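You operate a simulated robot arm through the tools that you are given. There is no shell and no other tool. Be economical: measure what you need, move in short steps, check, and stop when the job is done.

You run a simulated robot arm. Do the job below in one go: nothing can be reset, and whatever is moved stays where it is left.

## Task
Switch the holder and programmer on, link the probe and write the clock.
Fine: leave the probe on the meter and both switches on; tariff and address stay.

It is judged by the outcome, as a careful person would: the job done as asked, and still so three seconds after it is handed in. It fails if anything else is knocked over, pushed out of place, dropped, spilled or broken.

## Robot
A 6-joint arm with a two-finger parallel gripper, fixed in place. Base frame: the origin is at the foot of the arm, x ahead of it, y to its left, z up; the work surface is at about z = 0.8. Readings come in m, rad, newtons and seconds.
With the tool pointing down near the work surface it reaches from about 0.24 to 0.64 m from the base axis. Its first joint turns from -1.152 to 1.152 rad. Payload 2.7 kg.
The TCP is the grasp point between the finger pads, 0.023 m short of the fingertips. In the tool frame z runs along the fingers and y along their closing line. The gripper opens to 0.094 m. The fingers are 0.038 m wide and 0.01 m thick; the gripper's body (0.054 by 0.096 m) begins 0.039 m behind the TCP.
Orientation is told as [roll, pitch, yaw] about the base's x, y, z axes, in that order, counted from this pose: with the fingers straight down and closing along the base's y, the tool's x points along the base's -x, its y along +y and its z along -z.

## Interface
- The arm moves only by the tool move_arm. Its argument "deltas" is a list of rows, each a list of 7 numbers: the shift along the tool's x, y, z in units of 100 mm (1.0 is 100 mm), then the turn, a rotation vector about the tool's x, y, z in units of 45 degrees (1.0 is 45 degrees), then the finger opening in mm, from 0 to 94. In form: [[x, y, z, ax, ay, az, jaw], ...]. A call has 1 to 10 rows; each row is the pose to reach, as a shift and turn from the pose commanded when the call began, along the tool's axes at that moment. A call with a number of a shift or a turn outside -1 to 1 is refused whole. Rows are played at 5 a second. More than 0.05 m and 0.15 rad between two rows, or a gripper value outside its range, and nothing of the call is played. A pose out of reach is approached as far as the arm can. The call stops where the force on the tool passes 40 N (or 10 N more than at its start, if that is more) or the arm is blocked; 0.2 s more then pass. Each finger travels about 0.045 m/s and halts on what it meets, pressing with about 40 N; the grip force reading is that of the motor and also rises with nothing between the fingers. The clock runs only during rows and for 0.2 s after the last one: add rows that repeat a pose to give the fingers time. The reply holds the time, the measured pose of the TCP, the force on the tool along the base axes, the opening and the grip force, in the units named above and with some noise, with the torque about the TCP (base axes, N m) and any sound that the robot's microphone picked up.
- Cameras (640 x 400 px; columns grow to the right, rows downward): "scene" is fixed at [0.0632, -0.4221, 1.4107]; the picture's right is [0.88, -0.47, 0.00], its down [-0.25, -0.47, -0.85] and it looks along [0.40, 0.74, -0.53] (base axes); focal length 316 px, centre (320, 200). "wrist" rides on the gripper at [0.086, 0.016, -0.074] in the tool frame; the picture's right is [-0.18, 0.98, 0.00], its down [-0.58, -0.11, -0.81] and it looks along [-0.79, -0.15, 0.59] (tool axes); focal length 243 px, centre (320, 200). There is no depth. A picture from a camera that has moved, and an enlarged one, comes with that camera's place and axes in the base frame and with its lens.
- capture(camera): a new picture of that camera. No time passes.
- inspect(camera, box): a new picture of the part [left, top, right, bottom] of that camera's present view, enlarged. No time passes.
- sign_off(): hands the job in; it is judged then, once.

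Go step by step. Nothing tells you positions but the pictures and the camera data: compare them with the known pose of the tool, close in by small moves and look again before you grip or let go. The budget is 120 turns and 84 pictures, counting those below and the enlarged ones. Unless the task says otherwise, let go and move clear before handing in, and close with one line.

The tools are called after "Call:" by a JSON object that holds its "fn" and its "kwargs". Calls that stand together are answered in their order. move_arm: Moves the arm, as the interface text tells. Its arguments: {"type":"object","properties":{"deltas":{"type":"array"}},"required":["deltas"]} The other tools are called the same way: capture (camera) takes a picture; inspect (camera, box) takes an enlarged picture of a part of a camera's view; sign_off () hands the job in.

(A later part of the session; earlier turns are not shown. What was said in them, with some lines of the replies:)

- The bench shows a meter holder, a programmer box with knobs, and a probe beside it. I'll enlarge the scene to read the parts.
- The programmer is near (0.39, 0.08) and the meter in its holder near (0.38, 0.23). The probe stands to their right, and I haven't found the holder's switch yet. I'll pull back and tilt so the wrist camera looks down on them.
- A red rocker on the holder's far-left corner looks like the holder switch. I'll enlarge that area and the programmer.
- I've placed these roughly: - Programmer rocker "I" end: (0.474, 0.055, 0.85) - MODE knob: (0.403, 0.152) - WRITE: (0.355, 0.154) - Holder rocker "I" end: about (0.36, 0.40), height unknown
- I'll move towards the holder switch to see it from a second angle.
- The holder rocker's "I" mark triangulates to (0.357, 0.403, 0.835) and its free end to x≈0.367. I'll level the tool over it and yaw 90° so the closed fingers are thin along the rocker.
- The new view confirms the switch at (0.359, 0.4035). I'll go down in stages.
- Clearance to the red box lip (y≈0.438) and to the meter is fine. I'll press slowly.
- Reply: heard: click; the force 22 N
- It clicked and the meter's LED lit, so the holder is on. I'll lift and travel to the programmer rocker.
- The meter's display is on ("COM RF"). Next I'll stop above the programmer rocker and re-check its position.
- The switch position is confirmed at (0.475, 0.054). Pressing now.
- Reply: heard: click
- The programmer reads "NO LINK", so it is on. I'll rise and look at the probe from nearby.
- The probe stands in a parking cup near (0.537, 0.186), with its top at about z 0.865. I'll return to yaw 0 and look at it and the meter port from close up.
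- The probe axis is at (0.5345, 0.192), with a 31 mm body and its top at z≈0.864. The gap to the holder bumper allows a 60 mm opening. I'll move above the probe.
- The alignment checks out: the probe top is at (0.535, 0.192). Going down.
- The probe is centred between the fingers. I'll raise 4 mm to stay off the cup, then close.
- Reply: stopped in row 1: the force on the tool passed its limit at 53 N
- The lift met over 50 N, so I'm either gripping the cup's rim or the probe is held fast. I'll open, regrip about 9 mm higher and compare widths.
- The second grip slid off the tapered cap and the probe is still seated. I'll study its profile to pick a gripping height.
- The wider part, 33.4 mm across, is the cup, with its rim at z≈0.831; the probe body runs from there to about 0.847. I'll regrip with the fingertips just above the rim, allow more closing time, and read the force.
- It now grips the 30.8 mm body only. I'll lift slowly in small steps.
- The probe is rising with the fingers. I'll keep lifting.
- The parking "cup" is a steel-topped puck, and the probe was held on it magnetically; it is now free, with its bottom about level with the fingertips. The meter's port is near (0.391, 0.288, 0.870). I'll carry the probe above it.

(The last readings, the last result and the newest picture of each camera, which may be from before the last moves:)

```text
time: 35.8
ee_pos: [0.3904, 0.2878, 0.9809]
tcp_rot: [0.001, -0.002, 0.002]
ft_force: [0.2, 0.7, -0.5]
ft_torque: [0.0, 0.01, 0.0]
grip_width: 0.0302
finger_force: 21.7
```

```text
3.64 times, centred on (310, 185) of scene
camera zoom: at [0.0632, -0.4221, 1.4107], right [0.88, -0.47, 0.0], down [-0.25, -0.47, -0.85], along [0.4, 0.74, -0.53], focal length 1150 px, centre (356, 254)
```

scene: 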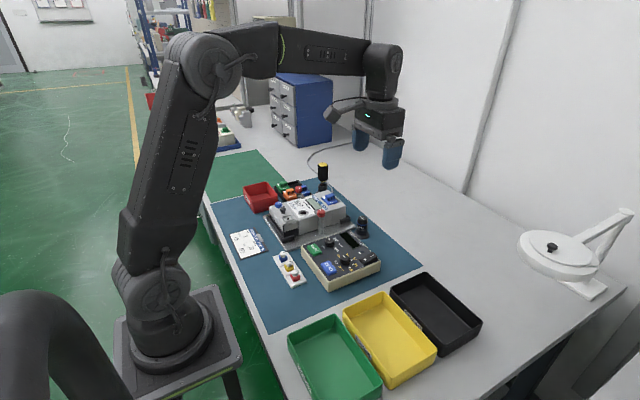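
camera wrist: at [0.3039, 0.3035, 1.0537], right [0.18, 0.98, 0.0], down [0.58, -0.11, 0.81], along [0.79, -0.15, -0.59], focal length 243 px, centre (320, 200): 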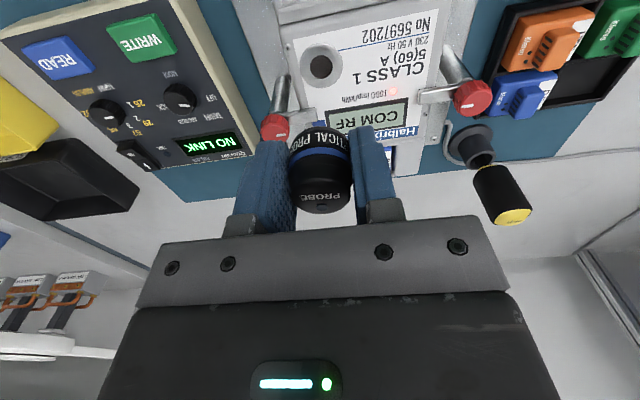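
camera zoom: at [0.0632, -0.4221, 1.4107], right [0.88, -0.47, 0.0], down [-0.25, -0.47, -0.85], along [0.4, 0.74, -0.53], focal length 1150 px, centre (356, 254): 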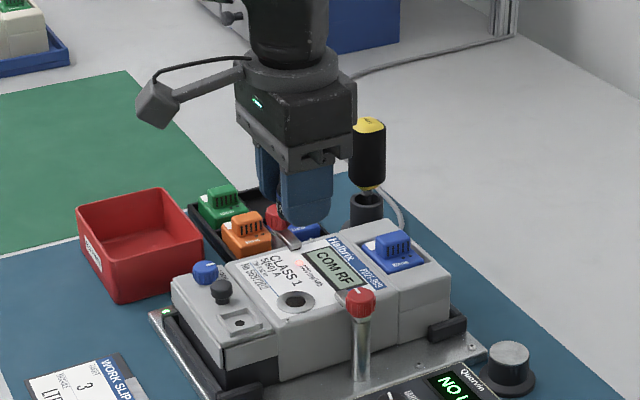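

The port is at about (0.387, 0.288). I'll lower partway, correct x, and look again.

Call:
{"fn": "move_arm", "kwargs": {"deltas": [[0.03, 0, 0.2, 0, 0, 0, 5], [0.03, 0, 0.4, 0, 0, 0, 5], [0.03, 0, 0.55, 0, 0, 0, 5], [0.03, 0, 0.55, 0, 0, 0, 5]]}}

Call:
{"fn": "capture", "kwargs": {"camera": "wrist"}}

Call:
{"fn": "inspect", "kwargs": {"camera": "scene", "box": [280, 170, 340, 230]}}

```text
time: 36.8
ee_pos: [0.3883, 0.286, 0.9239]
tcp_rot: [0.001, 0.0, 0.002]
ft_force: [0.2, -1.3, -0.7]
ft_torque: [-0.02, 0.01, 0.01]
grip_width: 0.031
finger_force: 21.6
```

```text
43 pictures are left
camera wrist: at [0.3015, 0.3025, 0.9967], right [0.18, 0.98, 0.0], down [0.58, -0.11, 0.81], along [0.79, -0.15, -0.59], focal length 243 px, centre (320, 200)
```

wrist: 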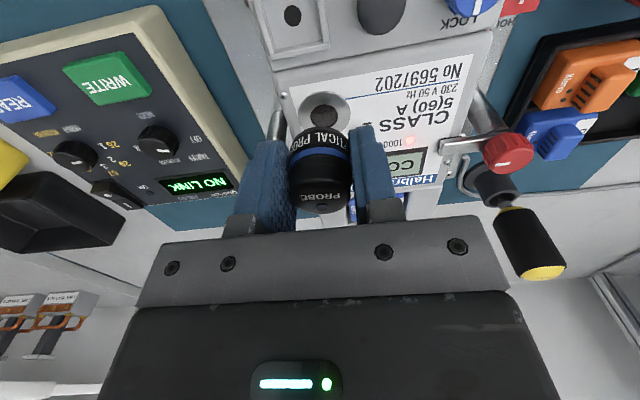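

```text
6.67 times, centred on (310, 200) of scene
camera zoom: at [0.0632, -0.4221, 1.4107], right [0.88, -0.47, 0.0], down [-0.25, -0.47, -0.85], along [0.4, 0.74, -0.53], focal length 2108 px, centre (387, 200)
```

zoom: 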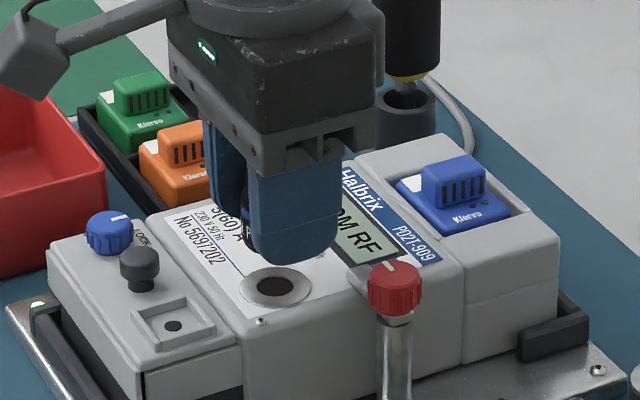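

Call:
{"fn": "inspect", "kwargs": {"camera": "wrist", "box": [270, 70, 400, 150]}}

```text
4.92 times, centred on (335, 110) of wrist
camera zoom: at [0.3015, 0.3025, 0.9967], right [0.18, 0.98, 0.0], down [0.58, -0.11, 0.81], along [0.79, -0.15, -0.59], focal length 1194 px, centre (246, 643)
```

zoom: 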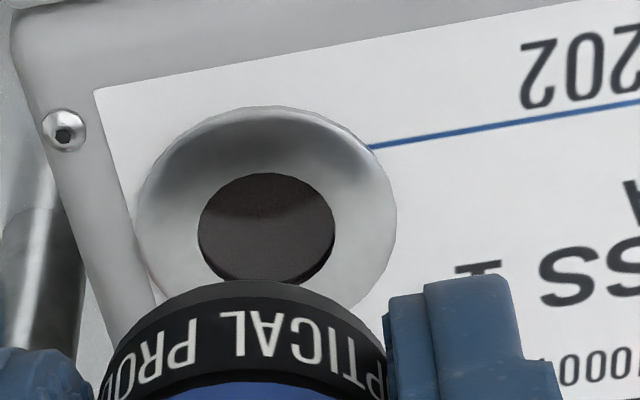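

The port centre is at (0.3863, 0.289), and the probe sits about 2 mm ahead of the TCP. I'll shift x by −4 mm and lower to just above the port.

Call:
{"fn": "move_arm", "kwargs": {"deltas": [[0.042, 0, 0.1, 0, 0, 0, 5], [0.042, 0, 0.2, 0, 0, 0, 5], [0.042, 0, 0.24, 0, 0, 0, 5], [0.042, 0, 0.24, 0, 0, 0, 5]]}}

Call:
{"fn": "inspect", "kwargs": {"camera": "wrist", "box": [260, 70, 400, 230]}}

Call:
{"fn": "inspect", "kwargs": {"camera": "scene", "box": [280, 185, 330, 225]}}

```text
time: 37.8
ee_pos: [0.3854, 0.2881, 0.8991]
tcp_rot: [0.001, -0.001, 0.001]
ft_force: [0.1, 0.3, -1.4]
ft_torque: [-0.01, 0.01, 0.01]
grip_width: 0.0306
finger_force: 22.2
```

```text
2.50 times, centred on (330, 150) of wrist
camera zoom: at [0.2979, 0.3035, 0.9726], right [0.18, 0.98, 0.0], down [0.58, -0.11, 0.81], along [0.79, -0.15, -0.59], focal length 606 px, centre (295, 325)
```

zoom: 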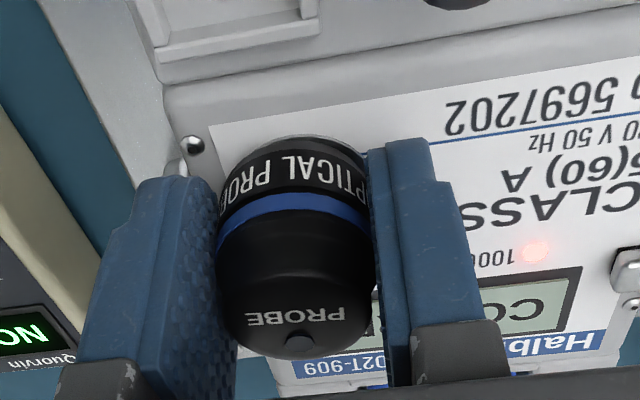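

```text
10.00 times, centred on (305, 205) of scene
camera zoom: at [0.0632, -0.4221, 1.4107], right [0.88, -0.47, 0.0], down [-0.25, -0.47, -0.85], along [0.4, 0.74, -0.53], focal length 3163 px, centre (470, 150)
```

zoom: 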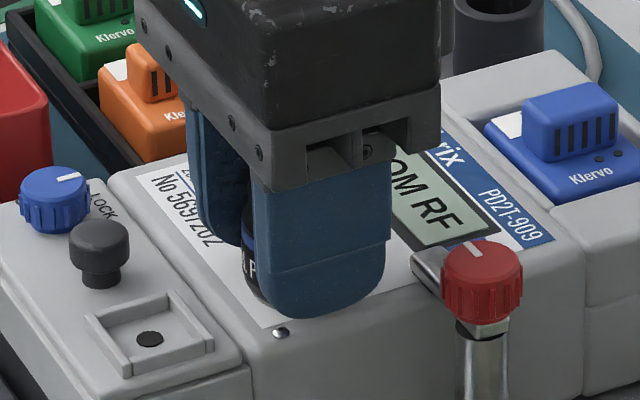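

The probe now covers the port ring. I'll lower in 1 mm steps until it touches.

Call:
{"fn": "move_arm", "kwargs": {"deltas": [[0, 0, 0.01, 0, 0, 0, 5], [0, 0, 0.02, 0, 0, 0, 5], [0, 0, 0.03, 0, 0, 0, 5], [0, 0, 0.04, 0, 0, 0, 5]]}}

Call:
{"fn": "inspect", "kwargs": {"camera": "scene", "box": [280, 180, 380, 260]}}

```text
time: 38.8
ee_pos: [0.3858, 0.2879, 0.8968]
tcp_rot: [0.003, -0.003, 0.002]
ft_force: [-2.3, -2.1, 12.1]
ft_torque: [-0.12, 0.07, 0.0]
grip_width: 0.031
finger_force: 21.6
```

```text
5.00 times, centred on (330, 220) of scene
camera zoom: at [0.063, -0.4223, 1.4107], right [0.88, -0.47, 0.0], down [-0.25, -0.47, -0.85], along [0.4, 0.74, -0.53], focal length 1581 px, centre (270, 100)
```

zoom: 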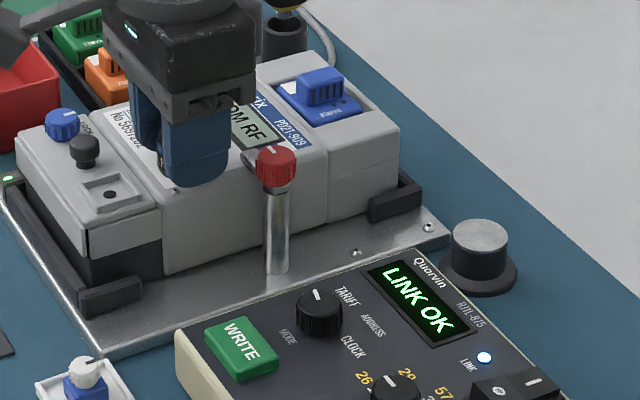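

LINK OK is showing. I'll relieve the press a little, open just enough, and rise clear.

Call:
{"fn": "move_arm", "kwargs": {"deltas": [[0, 0, -0.01, 0, 0, 0, 5], [0, 0, -0.01, 0, 0, 0, 42], [0, 0, -0.01, 0, 0, 0, 42], [0, 0, -0.01, 0, 0, 0, 42], [0, 0, -0.1, 0, 0, 0, 42], [0, 0, -0.3, 0, 0, 0, 42], [0, 0, -0.6, 0, 0, 0, 42], [0, 0, -0.9, 0, 0, 0, 42]]}}

Call:
{"fn": "inspect", "kwargs": {"camera": "scene", "box": [270, 170, 390, 290]}}

```text
time: 40.6
ee_pos: [0.3836, 0.2868, 0.986]
tcp_rot: [0.003, 0.0, 0.002]
ft_force: [-0.4, 0.0, -0.2]
ft_torque: [0.01, -0.01, -0.01]
grip_width: 0.0418
finger_force: 0.0
```

```text
3.33 times, centred on (330, 230) of scene
camera zoom: at [0.0632, -0.4221, 1.4107], right [0.88, -0.47, 0.0], down [-0.25, -0.47, -0.85], along [0.4, 0.74, -0.53], focal length 1054 px, centre (287, 100)
```

zoom: 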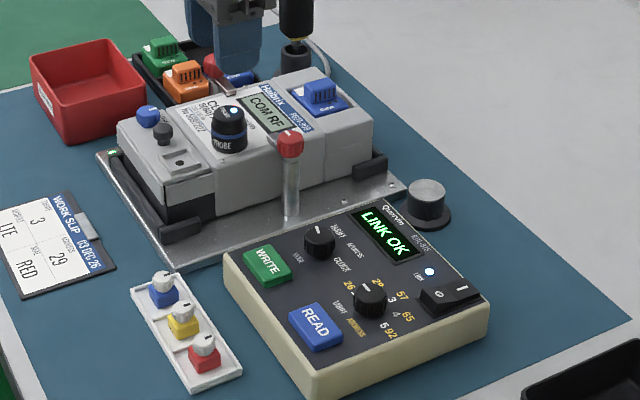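

The probe stays put and linked. Next is the MODE knob near (0.403, 0.153): it must turn from OFF about 140° clockwise to CLOCK. I'll go above it for a precise fix.

Call:
{"fn": "move_arm", "kwargs": {"deltas": [[-0.1, -0.35, 0, 0, 0, 0, 42], [-0.19, -0.7, 0, 0, 0, 0, 42], [-0.19, -1.0, 0, 0, 0, 0, 42]]}}

Call:
{"fn": "move_arm", "kwargs": {"deltas": [[0, -0.34, 0.26, 0, 0, 0, 42], [0, -0.34, 0.26, 0, 0, 0, 42], [0, -0.34, 0.26, 0, 0, 0, 42]]}}

Call:
{"fn": "capture", "kwargs": {"camera": "wrist"}}

Call:
{"fn": "inspect", "kwargs": {"camera": "wrist", "box": [240, 10, 400, 130]}}

Call:
{"fn": "inspect", "kwargs": {"camera": "scene", "box": [305, 220, 365, 270]}}

```text
time: 41.4
ee_pos: [0.4041, 0.186, 0.985]
tcp_rot: [0.0, -0.003, 0.001]
ft_force: [-0.8, 0.2, 0.7]
ft_torque: [-0.01, -0.01, -0.01]
grip_width: 0.0421
finger_force: 0.0
```

```text
time: 42.2
ee_pos: [0.405, 0.1515, 0.9592]
tcp_rot: [0.002, 0.001, 0.0]
ft_force: [0.5, -0.5, 0.0]
ft_torque: [0.0, -0.01, 0.02]
grip_width: 0.0421
finger_force: 0.1
```

```text
36 pictures are left
camera wrist: at [0.3178, 0.1685, 1.0324], right [0.18, 0.98, 0.0], down [0.58, -0.11, 0.81], along [0.79, -0.15, -0.59], focal length 243 px, centre (320, 200)
```

wrist: 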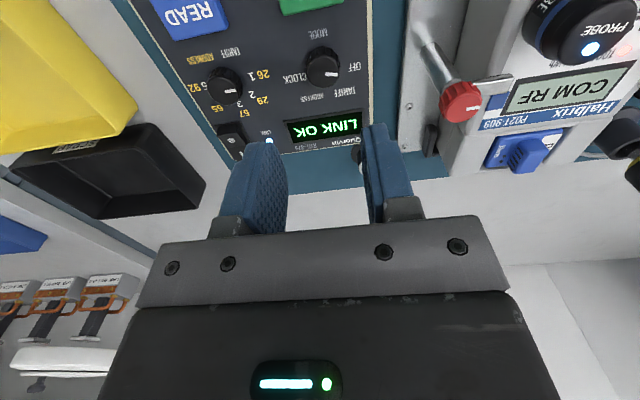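

```text
3.33 times, centred on (320, 70) of wrist
camera zoom: at [0.3178, 0.1685, 1.0324], right [0.18, 0.98, 0.0], down [0.58, -0.11, 0.81], along [0.79, -0.15, -0.59], focal length 809 px, centre (320, 633)
```

zoom: 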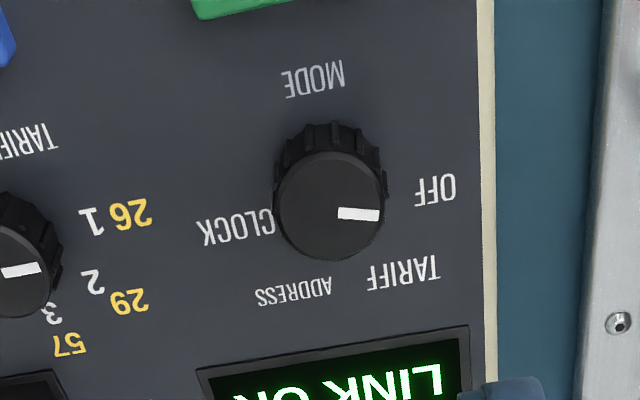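

```text
8.00 times, centred on (335, 245) of scene
camera zoom: at [0.0632, -0.4221, 1.4107], right [0.88, -0.47, 0.0], down [-0.25, -0.47, -0.85], along [0.4, 0.74, -0.53], focal length 2530 px, centre (200, -160)
```

zoom: 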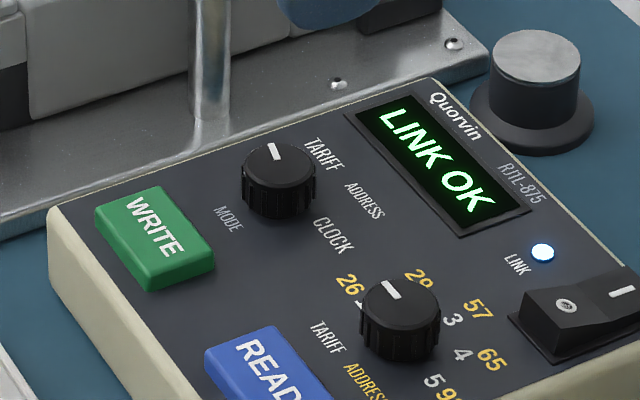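

The knob centre is at (0.402, 0.155), with the pointer at +70° (OFF) and CLOCK at about −70°. I'll yaw +70°, centre over the knob with a narrow opening, and go down.

Call:
{"fn": "move_arm", "kwargs": {"deltas": [[0.025, 0.027, 0, 0, 0, -0.16, 34], [0.025, 0.027, 0, 0, 0, -0.32, 34], [0.025, 0.027, 0, 0, 0, -0.48, 34], [0.025, 0.027, 0, 0, 0, -0.64, 34], [0.025, 0.027, 0, 0, 0, -0.78, 34]]}}

Call:
{"fn": "move_arm", "kwargs": {"deltas": [[0, 0, 0, 0, 0, -0.16, 34], [0, 0, 0.1, 0, 0, -0.32, 34], [0, 0, 0.2, 0, 0, -0.48, 34], [0, 0, 0.3, 0, 0, -0.64, 34], [0, 0, 0.4, 0, 0, -0.78, 34], [0, 0, 0.55, 0, 0, -0.78, 34], [0, 0, 0.55, 0, 0, -0.78, 34]]}}

Call:
{"fn": "inspect", "kwargs": {"camera": "scene", "box": [290, 190, 370, 270]}}

Call:
{"fn": "capture", "kwargs": {"camera": "wrist"}}

```text
time: 43.4
ee_pos: [0.4017, 0.1556, 0.9598]
tcp_rot: [0.0, -0.001, 0.616]
ft_force: [0.0, 0.3, 0.6]
ft_torque: [-0.01, 0.0, -0.01]
grip_width: 0.034
finger_force: 0.1
```

```text
time: 45.0
ee_pos: [0.402, 0.1573, 0.9043]
tcp_rot: [0.001, -0.002, 1.227]
ft_force: [0.3, 0.7, -0.4]
ft_torque: [0.01, -0.03, 0.04]
grip_width: 0.0341
finger_force: 0.0
```

```text
5.00 times, centred on (330, 230) of scene
camera zoom: at [0.0632, -0.4221, 1.4107], right [0.88, -0.47, 0.0], down [-0.25, -0.47, -0.85], along [0.4, 0.74, -0.53], focal length 1581 px, centre (270, 50)
```

zoom: 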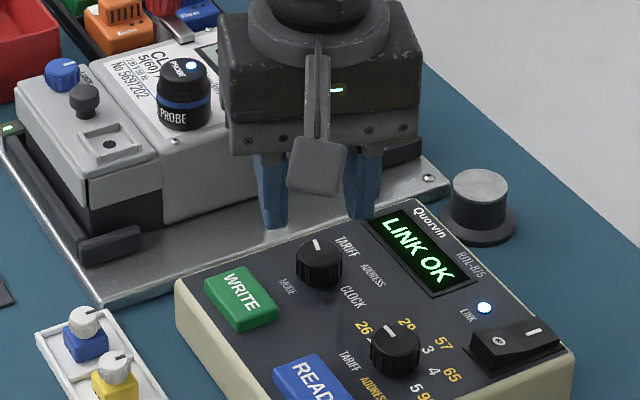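

```text
32 pictures are left
camera wrist: at [0.3571, 0.0803, 0.978], right [-0.86, 0.5, 0.0], down [0.3, 0.51, 0.81], along [0.41, 0.7, -0.59], focal length 243 px, centre (320, 200)
```

wrist: 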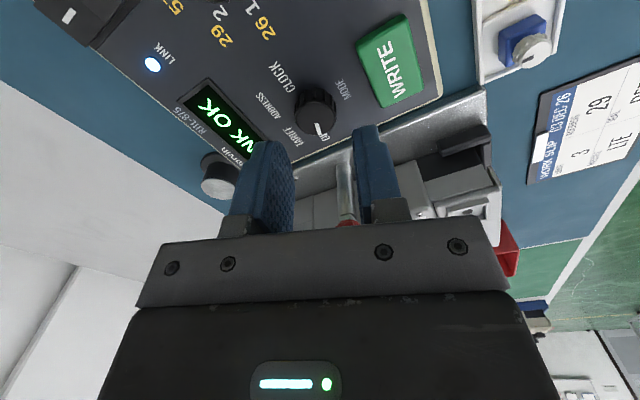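

Alignment is within 2 mm. I'll apply a small correction and go down around the knob.

Call:
{"fn": "move_arm", "kwargs": {"deltas": [[0.011, -0.014, 0.1, 0, 0, 0, 34], [0.011, -0.014, 0.2, 0, 0, 0, 34], [0.011, -0.014, 0.27, 0, 0, 0, 34], [0.011, -0.014, 0.31, 0, 0, 0, 34], [0.011, -0.014, 0.335, 0, 0, 0, 34], [0.011, -0.014, 0.335, 0, 0, 0, 34]]}}

Call:
{"fn": "inspect", "kwargs": {"camera": "scene", "box": [305, 210, 365, 260]}}

Call:
{"fn": "inspect", "kwargs": {"camera": "wrist", "box": [220, 60, 420, 240]}}

```text
time: 46.4
ee_pos: [0.4031, 0.1555, 0.8708]
tcp_rot: [0.001, -0.003, 1.226]
ft_force: [0.7, -0.1, -0.1]
ft_torque: [0.03, -0.07, 0.03]
grip_width: 0.034
finger_force: 0.0
```

```text
8.00 times, centred on (335, 235) of scene
camera zoom: at [0.0632, -0.4221, 1.4107], right [0.88, -0.47, 0.0], down [-0.25, -0.47, -0.85], along [0.4, 0.74, -0.53], focal length 2530 px, centre (200, -80)
```

zoom: 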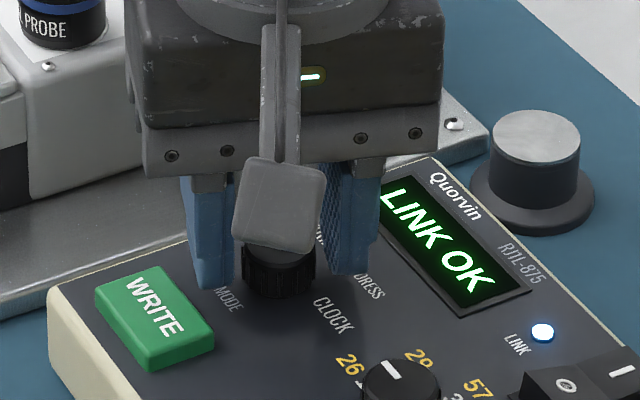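

```text
2.22 times, centred on (320, 150) of wrist
camera zoom: at [0.3584, 0.0788, 0.9437], right [-0.86, 0.5, 0.0], down [0.3, 0.51, 0.81], along [0.41, 0.7, -0.59], focal length 539 px, centre (320, 311)
```

zoom: 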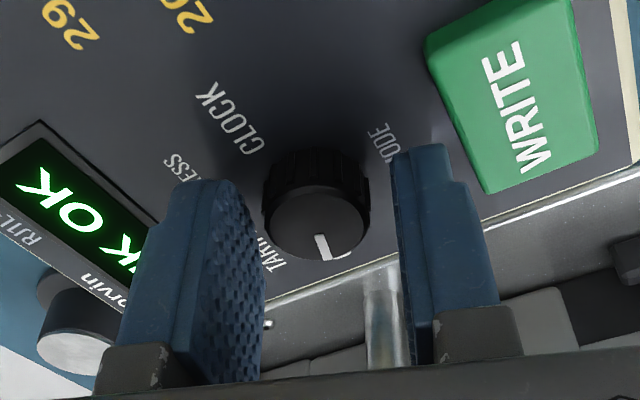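

The knob sits between the pads. Closing.

Call:
{"fn": "move_arm", "kwargs": {"deltas": [[0, 0, 0, 0, 0, 0, 24], [0, 0, 0, 0, 0, 0, 15], [0, 0, 0, 0, 0, 0, 15], [0, 0, 0, 0, 0, 0, 15], [0, 0, 0, 0, 0, 0, 15]]}}

```text
time: 47.6
ee_pos: [0.4036, 0.1559, 0.8698]
tcp_rot: [0.0, -0.003, 1.225]
ft_force: [13.8, -7.3, -6.8]
ft_torque: [0.07, -0.2, -0.08]
grip_width: 0.0235
finger_force: 45.0
```

It grips at 23.5 mm with a slight side load. I'll shift 1 mm to relieve it and begin turning clockwise.

Call:
{"fn": "move_arm", "kwargs": {"deltas": [[0, -0.01, 0, 0, 0, 0, 15], [0, -0.01, 0, 0, 0, 0.15, 15], [0, -0.01, 0, 0, 0, 0.3, 15], [0, -0.01, 0, 0, 0, 0.45, 15], [0, -0.01, 0, 0, 0, 0.6, 15], [0, -0.01, 0, 0, 0, 0.75, 15], [0, -0.01, 0, 0, 0, 0.9, 15], [0, -0.01, 0, 0, 0, 1.0, 15]]}}

Call:
{"fn": "inspect", "kwargs": {"camera": "scene", "box": [305, 210, 365, 260]}}

```text
time: 49.4
ee_pos: [0.4027, 0.1544, 0.8698]
tcp_rot: [0.003, -0.001, 0.438]
ft_force: [14.5, 3.9, -15.4]
ft_torque: [-0.07, -0.49, -0.01]
grip_width: 0.0232
finger_force: 45.0
```

```text
8.00 times, centred on (335, 235) of scene
camera zoom: at [0.0637, -0.422, 1.4107], right [0.88, -0.47, 0.0], down [-0.25, -0.47, -0.85], along [0.4, 0.74, -0.53], focal length 2530 px, centre (200, -80)
```

zoom: 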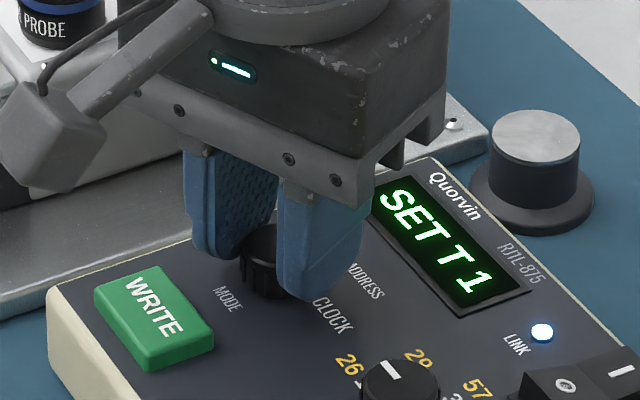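

The display shows SET T 1, so the knob is turning. I'll continue another 45°, easing the side load.

Call:
{"fn": "move_arm", "kwargs": {"deltas": [[-0.009, -0.004, 0.01, 0, 0, 0.15, 15], [-0.009, -0.004, 0.01, 0, 0, 0.3, 15], [-0.009, -0.004, 0.01, 0, 0, 0.45, 15], [-0.009, -0.004, 0.01, 0, 0, 0.6, 15], [-0.009, -0.004, 0.01, 0, 0, 0.75, 15], [-0.009, -0.004, 0.01, 0, 0, 0.9, 15], [-0.009, -0.004, 0.01, 0, 0, 1.0, 15]]}}

Call:
{"fn": "inspect", "kwargs": {"camera": "scene", "box": [305, 210, 365, 260]}}

```text
time: 51.0
ee_pos: [0.4036, 0.1564, 0.87]
tcp_rot: [0.001, -0.001, -0.345]
ft_force: [-17.9, 16.1, 31.6]
ft_torque: [0.22, 0.73, -0.04]
grip_width: 0.0237
finger_force: 44.6
```

```text
8.00 times, centred on (335, 235) of scene
camera zoom: at [0.0623, -0.4219, 1.4108], right [0.88, -0.47, 0.0], down [-0.25, -0.47, -0.85], along [0.4, 0.74, -0.53], focal length 2530 px, centre (200, -80)
```

zoom: 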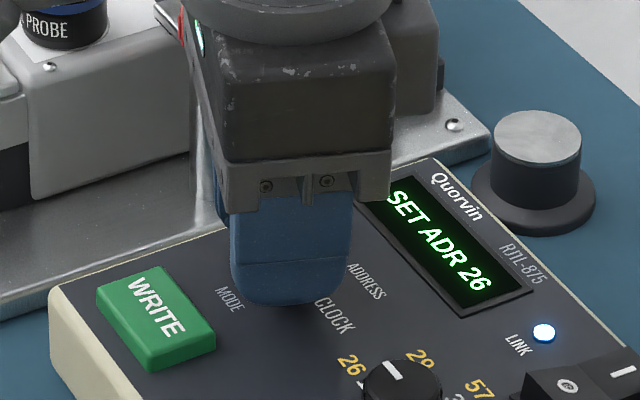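

Now at SET ADR. Load on the tool has built up, so I'll relieve it before the last turn.

Call:
{"fn": "move_arm", "kwargs": {"deltas": [[0.013, 0.006, -0.01, 0, 0, 0, 24], [0.013, 0.006, -0.01, 0, 0, 0, 27], [0.013, 0.006, -0.01, 0, 0, 0, 27]]}}

Call:
{"fn": "move_arm", "kwargs": {"deltas": [[0, 0, 0, 0, 0, 0, 15], [0, 0, 0, 0, 0, 0, 15], [0, 0, 0, 0, 0, 0, 15]]}}

```text
time: 51.8
ee_pos: [0.4026, 0.154, 0.8712]
tcp_rot: [0.0, -0.001, -0.345]
ft_force: [0.1, -0.8, 0.0]
ft_torque: [-0.02, -0.01, 0.01]
grip_width: 0.027
finger_force: 0.1
```

```text
time: 52.6
ee_pos: [0.4029, 0.1554, 0.8714]
tcp_rot: [0.001, 0.001, -0.345]
ft_force: [3.0, 4.3, -7.0]
ft_torque: [-0.2, -0.14, 0.03]
grip_width: 0.0235
finger_force: 45.3
```

Regripped with low load. I'll turn the remaining 45–50°.

Call:
{"fn": "move_arm", "kwargs": {"deltas": [[0, 0, 0, 0, 0, 0.15, 15], [0, 0, 0, 0, 0, 0.3, 15], [0, 0, 0, 0, 0, 0.45, 15], [0, 0, 0, 0, 0, 0.6, 15], [0, 0, 0, 0, 0, 0.75, 15], [0, 0, 0, 0, 0, 0.9, 15], [0, 0, 0, 0, 0, 1.0, 15]]}}

Call:
{"fn": "inspect", "kwargs": {"camera": "scene", "box": [305, 210, 365, 260]}}

```text
time: 54.2
ee_pos: [0.4044, 0.1546, 0.8704]
tcp_rot: [0.002, 0.003, -1.132]
ft_force: [9.2, 2.7, -11.5]
ft_torque: [0.12, 0.26, -0.01]
grip_width: 0.0235
finger_force: 45.5
```

```text
8.00 times, centred on (335, 235) of scene
camera zoom: at [0.0635, -0.422, 1.4107], right [0.88, -0.47, 0.0], down [-0.25, -0.47, -0.85], along [0.4, 0.74, -0.53], focal length 2530 px, centre (200, -80)
```

zoom: 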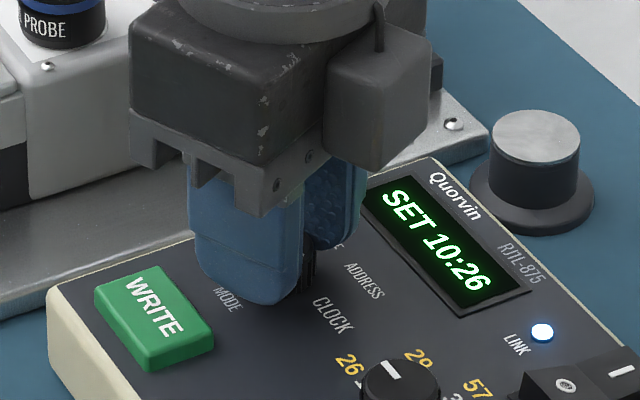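

The display shows SET 10:26, which is clock mode. I'll release and rise to check the pointer.

Call:
{"fn": "move_arm", "kwargs": {"deltas": [[0, 0, 0, 0, 0, 0, 32], [0, 0, 0, 0, 0, 0, 33], [0, 0, -0.2, 0, 0, 0, 33], [0, 0, -0.5, 0, 0, 0, 33], [0, 0, -0.8, 0, 0, 0, 33]]}}

Call:
{"fn": "inspect", "kwargs": {"camera": "scene", "box": [290, 200, 370, 280]}}

```text
time: 55.4
ee_pos: [0.4037, 0.1544, 0.9506]
tcp_rot: [0.002, 0.002, -1.128]
ft_force: [0.1, 0.2, 0.0]
ft_torque: [0.01, 0.04, 0.01]
grip_width: 0.0329
finger_force: 0.0
```

```text
5.00 times, centred on (330, 240) of scene
camera zoom: at [0.0632, -0.4221, 1.4107], right [0.88, -0.47, 0.0], down [-0.25, -0.47, -0.85], along [0.4, 0.74, -0.53], focal length 1581 px, centre (270, 0)
```

zoom: 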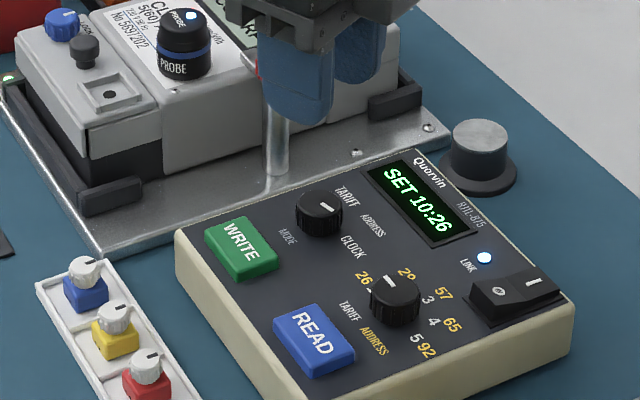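

Call:
{"fn": "inspect", "kwargs": {"camera": "scene", "box": [315, 230, 355, 260]}}

```text
13.33 times, centred on (335, 245) of scene
camera zoom: at [0.0632, -0.4221, 1.4107], right [0.88, -0.47, 0.0], down [-0.25, -0.47, -0.85], along [0.4, 0.74, -0.53], focal length 4217 px, centre (120, -400)
```

zoom: 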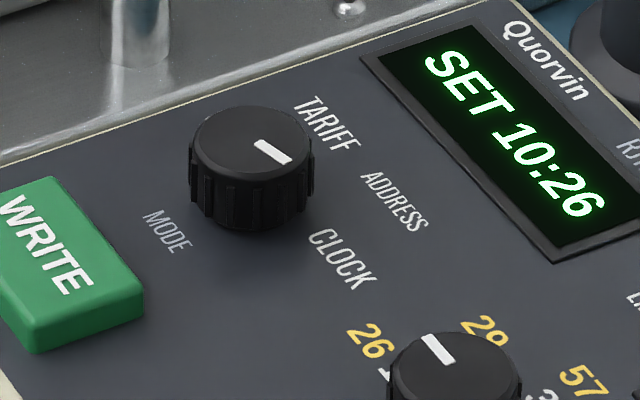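

MODE is at CLOCK. Now I'll close the fingers and move above WRITE at (0.355, 0.153).

Call:
{"fn": "move_arm", "kwargs": {"deltas": [[0.1, -0.22, 0, 0, 0, 0, 0], [0.195, -0.447, 0, 0, 0, 0, 0], [0.195, -0.447, 0.2, 0, 0, 0, 0], [0.195, -0.447, 0.4, 0, 0, 0, 0], [0.195, -0.447, 0.6, 0, 0, 0, 0], [0.195, -0.447, 0.6, 0, 0, 0, 0]]}}

Call:
{"fn": "inspect", "kwargs": {"camera": "scene", "box": [290, 200, 370, 280]}}

Call:
{"fn": "capture", "kwargs": {"camera": "wrist"}}

```text
time: 56.8
ee_pos: [0.3541, 0.1544, 0.8896]
tcp_rot: [0.003, 0.002, -1.13]
ft_force: [0.6, 0.9, -0.7]
ft_torque: [0.01, -0.01, -0.02]
grip_width: 0.0
finger_force: 40.0
```

```text
5.00 times, centred on (330, 240) of scene
camera zoom: at [0.0632, -0.4221, 1.4107], right [0.88, -0.47, 0.0], down [-0.25, -0.47, -0.85], along [0.4, 0.74, -0.53], focal length 1581 px, centre (270, 0)
```

zoom: 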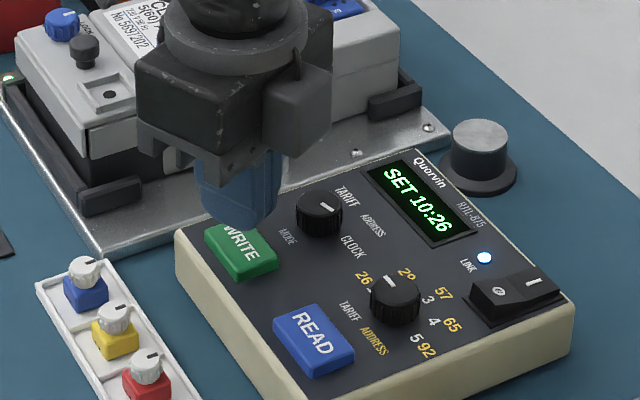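

```text
23 pictures are left
camera wrist: at [0.3319, 0.2393, 0.9623], right [0.97, 0.25, 0.0], down [0.15, -0.57, 0.81], along [0.2, -0.78, -0.59], focal length 243 px, centre (320, 200)
```

wrist: 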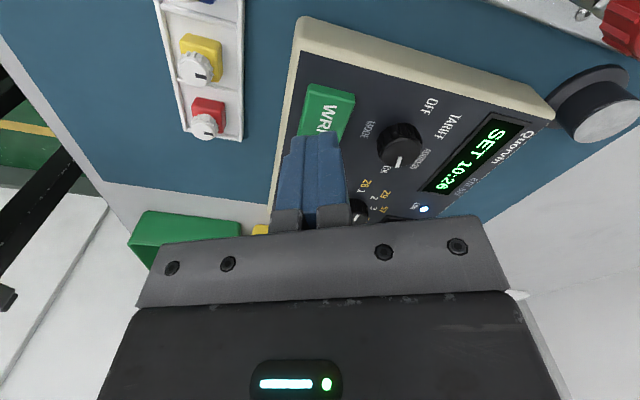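

The fingers are over WRITE and the camera arm is clear of the meter. Pressing in small steps.

Call:
{"fn": "move_arm", "kwargs": {"deltas": [[0, 0, 0.08, 0, 0, 0, 0], [0, 0, 0.13, 0, 0, 0, 0], [0, 0, 0.16, 0, 0, 0, 0], [0, 0, 0.18, 0, 0, 0, 0], [0, 0, 0.2, 0, 0, 0, 0]]}}

Call:
{"fn": "inspect", "kwargs": {"camera": "scene", "box": [290, 200, 370, 280]}}

```text
time: 58.0
ee_pos: [0.3542, 0.1537, 0.8708]
tcp_rot: [0.001, 0.001, -1.128]
ft_force: [-0.3, -0.2, 0.1]
ft_torque: [0.04, -0.02, 0.01]
grip_width: 0.0002
finger_force: 39.9
```

```text
5.00 times, centred on (330, 240) of scene
camera zoom: at [0.0632, -0.4221, 1.4107], right [0.88, -0.47, 0.0], down [-0.25, -0.47, -0.85], along [0.4, 0.74, -0.53], focal length 1581 px, centre (270, 0)
```

zoom: 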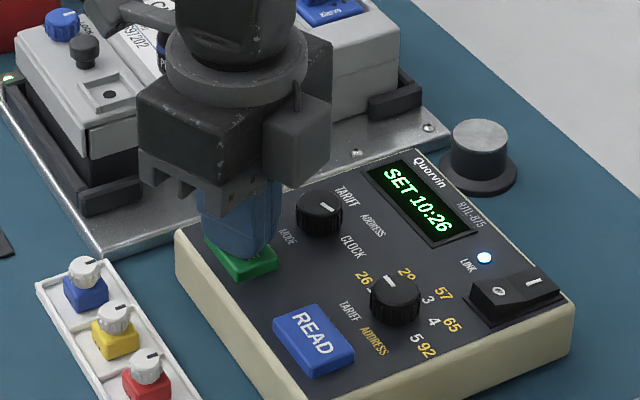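

No contact yet, so I'll keep going in 1.5 mm steps.

Call:
{"fn": "move_arm", "kwargs": {"deltas": [[0, 0, 0.015, 0, 0, 0, 0], [0, 0, 0.03, 0, 0, 0, 0], [0, 0, 0.045, 0, 0, 0, 0], [0, 0, 0.06, 0, 0, 0, 0]]}}

Call:
{"fn": "inspect", "kwargs": {"camera": "scene", "box": [290, 200, 370, 280]}}

```text
time: 59.0
ee_pos: [0.3545, 0.1548, 0.8665]
tcp_rot: [0.005, 0.002, -1.129]
ft_force: [-9.7, -3.2, 32.1]
ft_torque: [-0.17, 0.23, -0.11]
grip_width: 0.0
finger_force: 40.6
heard: click
```

```text
5.00 times, centred on (330, 240) of scene
camera zoom: at [0.0626, -0.4224, 1.4107], right [0.88, -0.47, 0.0], down [-0.25, -0.47, -0.85], along [0.4, 0.74, -0.53], focal length 1581 px, centre (270, 0)
```

zoom: 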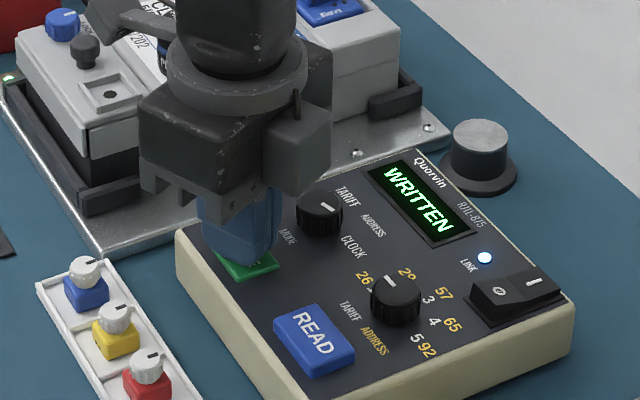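

It reads WRITTEN. I'll rise clear and check the final state.

Call:
{"fn": "move_arm", "kwargs": {"deltas": [[0, 0, -0.3, 0, 0, 0, 0], [0, 0, -0.7, 0, 0, 0, 0], [0, 0, -1.0, 0, 0, 0, 0]]}}

Call:
{"fn": "move_arm", "kwargs": {"deltas": [[0, 0, -0.3, 0, 0, 0, 0], [0, 0, -0.7, 0, 0, 0, 0], [0, 0, -1.0, 0, 0, 0, 0], [0, 0, -1.0, 0, 0, 0, 0]]}}

Call:
{"fn": "capture", "kwargs": {"camera": "scene"}}

Call:
{"fn": "inspect", "kwargs": {"camera": "scene", "box": [260, 170, 390, 290]}}

Call:
{"fn": "inspect", "kwargs": {"camera": "scene", "box": [280, 180, 340, 220]}}

```text
time: 59.8
ee_pos: [0.3564, 0.1556, 0.962]
tcp_rot: [-0.001, 0.002, -1.128]
ft_force: [-0.2, 0.5, -0.2]
ft_torque: [0.0, -0.03, -0.02]
grip_width: 0.0002
finger_force: 40.1
```

```text
time: 60.8
ee_pos: [0.3548, 0.1529, 1.0661]
tcp_rot: [0.001, 0.001, -1.127]
ft_force: [-0.3, -0.9, -0.2]
ft_torque: [0.02, 0.02, -0.01]
grip_width: 0.0001
finger_force: 40.8
```

```text
20 pictures are left
```

scene: 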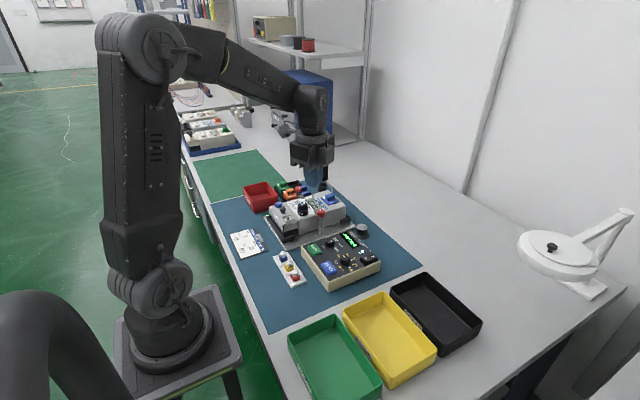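

```text
3.33 times, centred on (325, 230) of scene
camera zoom: at [0.0632, -0.4221, 1.4107], right [0.88, -0.47, 0.0], down [-0.25, -0.47, -0.85], along [0.4, 0.74, -0.53], focal length 1054 px, centre (303, 100)
```

zoom: 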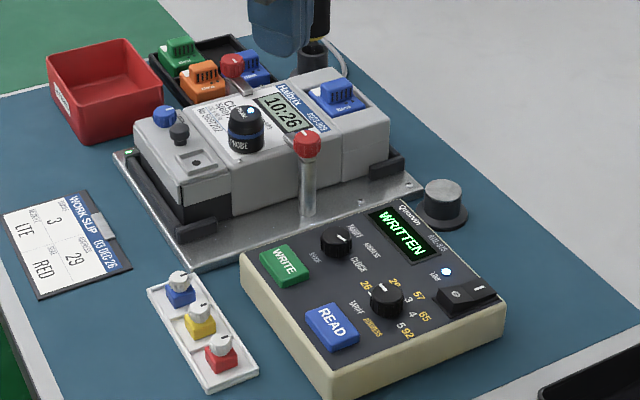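

```text
10.00 times, centred on (310, 200) of scene
camera zoom: at [0.0632, -0.4221, 1.4107], right [0.88, -0.47, 0.0], down [-0.25, -0.47, -0.85], along [0.4, 0.74, -0.53], focal length 3163 px, centre (420, 200)
```

zoom: 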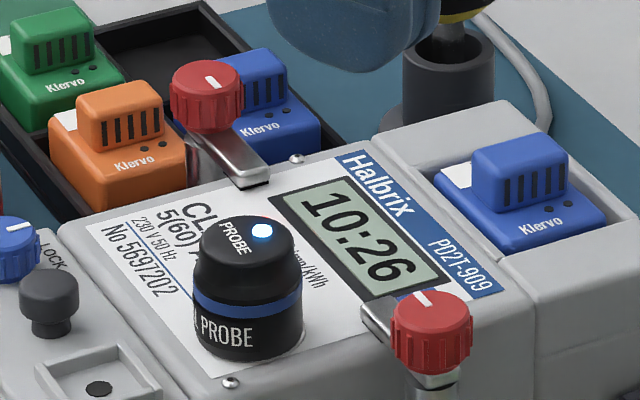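

The meter shows 10:26 and the programmer reads WRITTEN. The probe is linked on the meter, both switches are on, and nothing else has moved, so I'm handing in.

Call:
{"fn": "sign_off", "kwargs": {}}

```text
The job is handed in.
```

The clock is written: the meter shows 10:26, the probe is still on it and linked, both switches are on, and I wrote nothing to the tariff or address.
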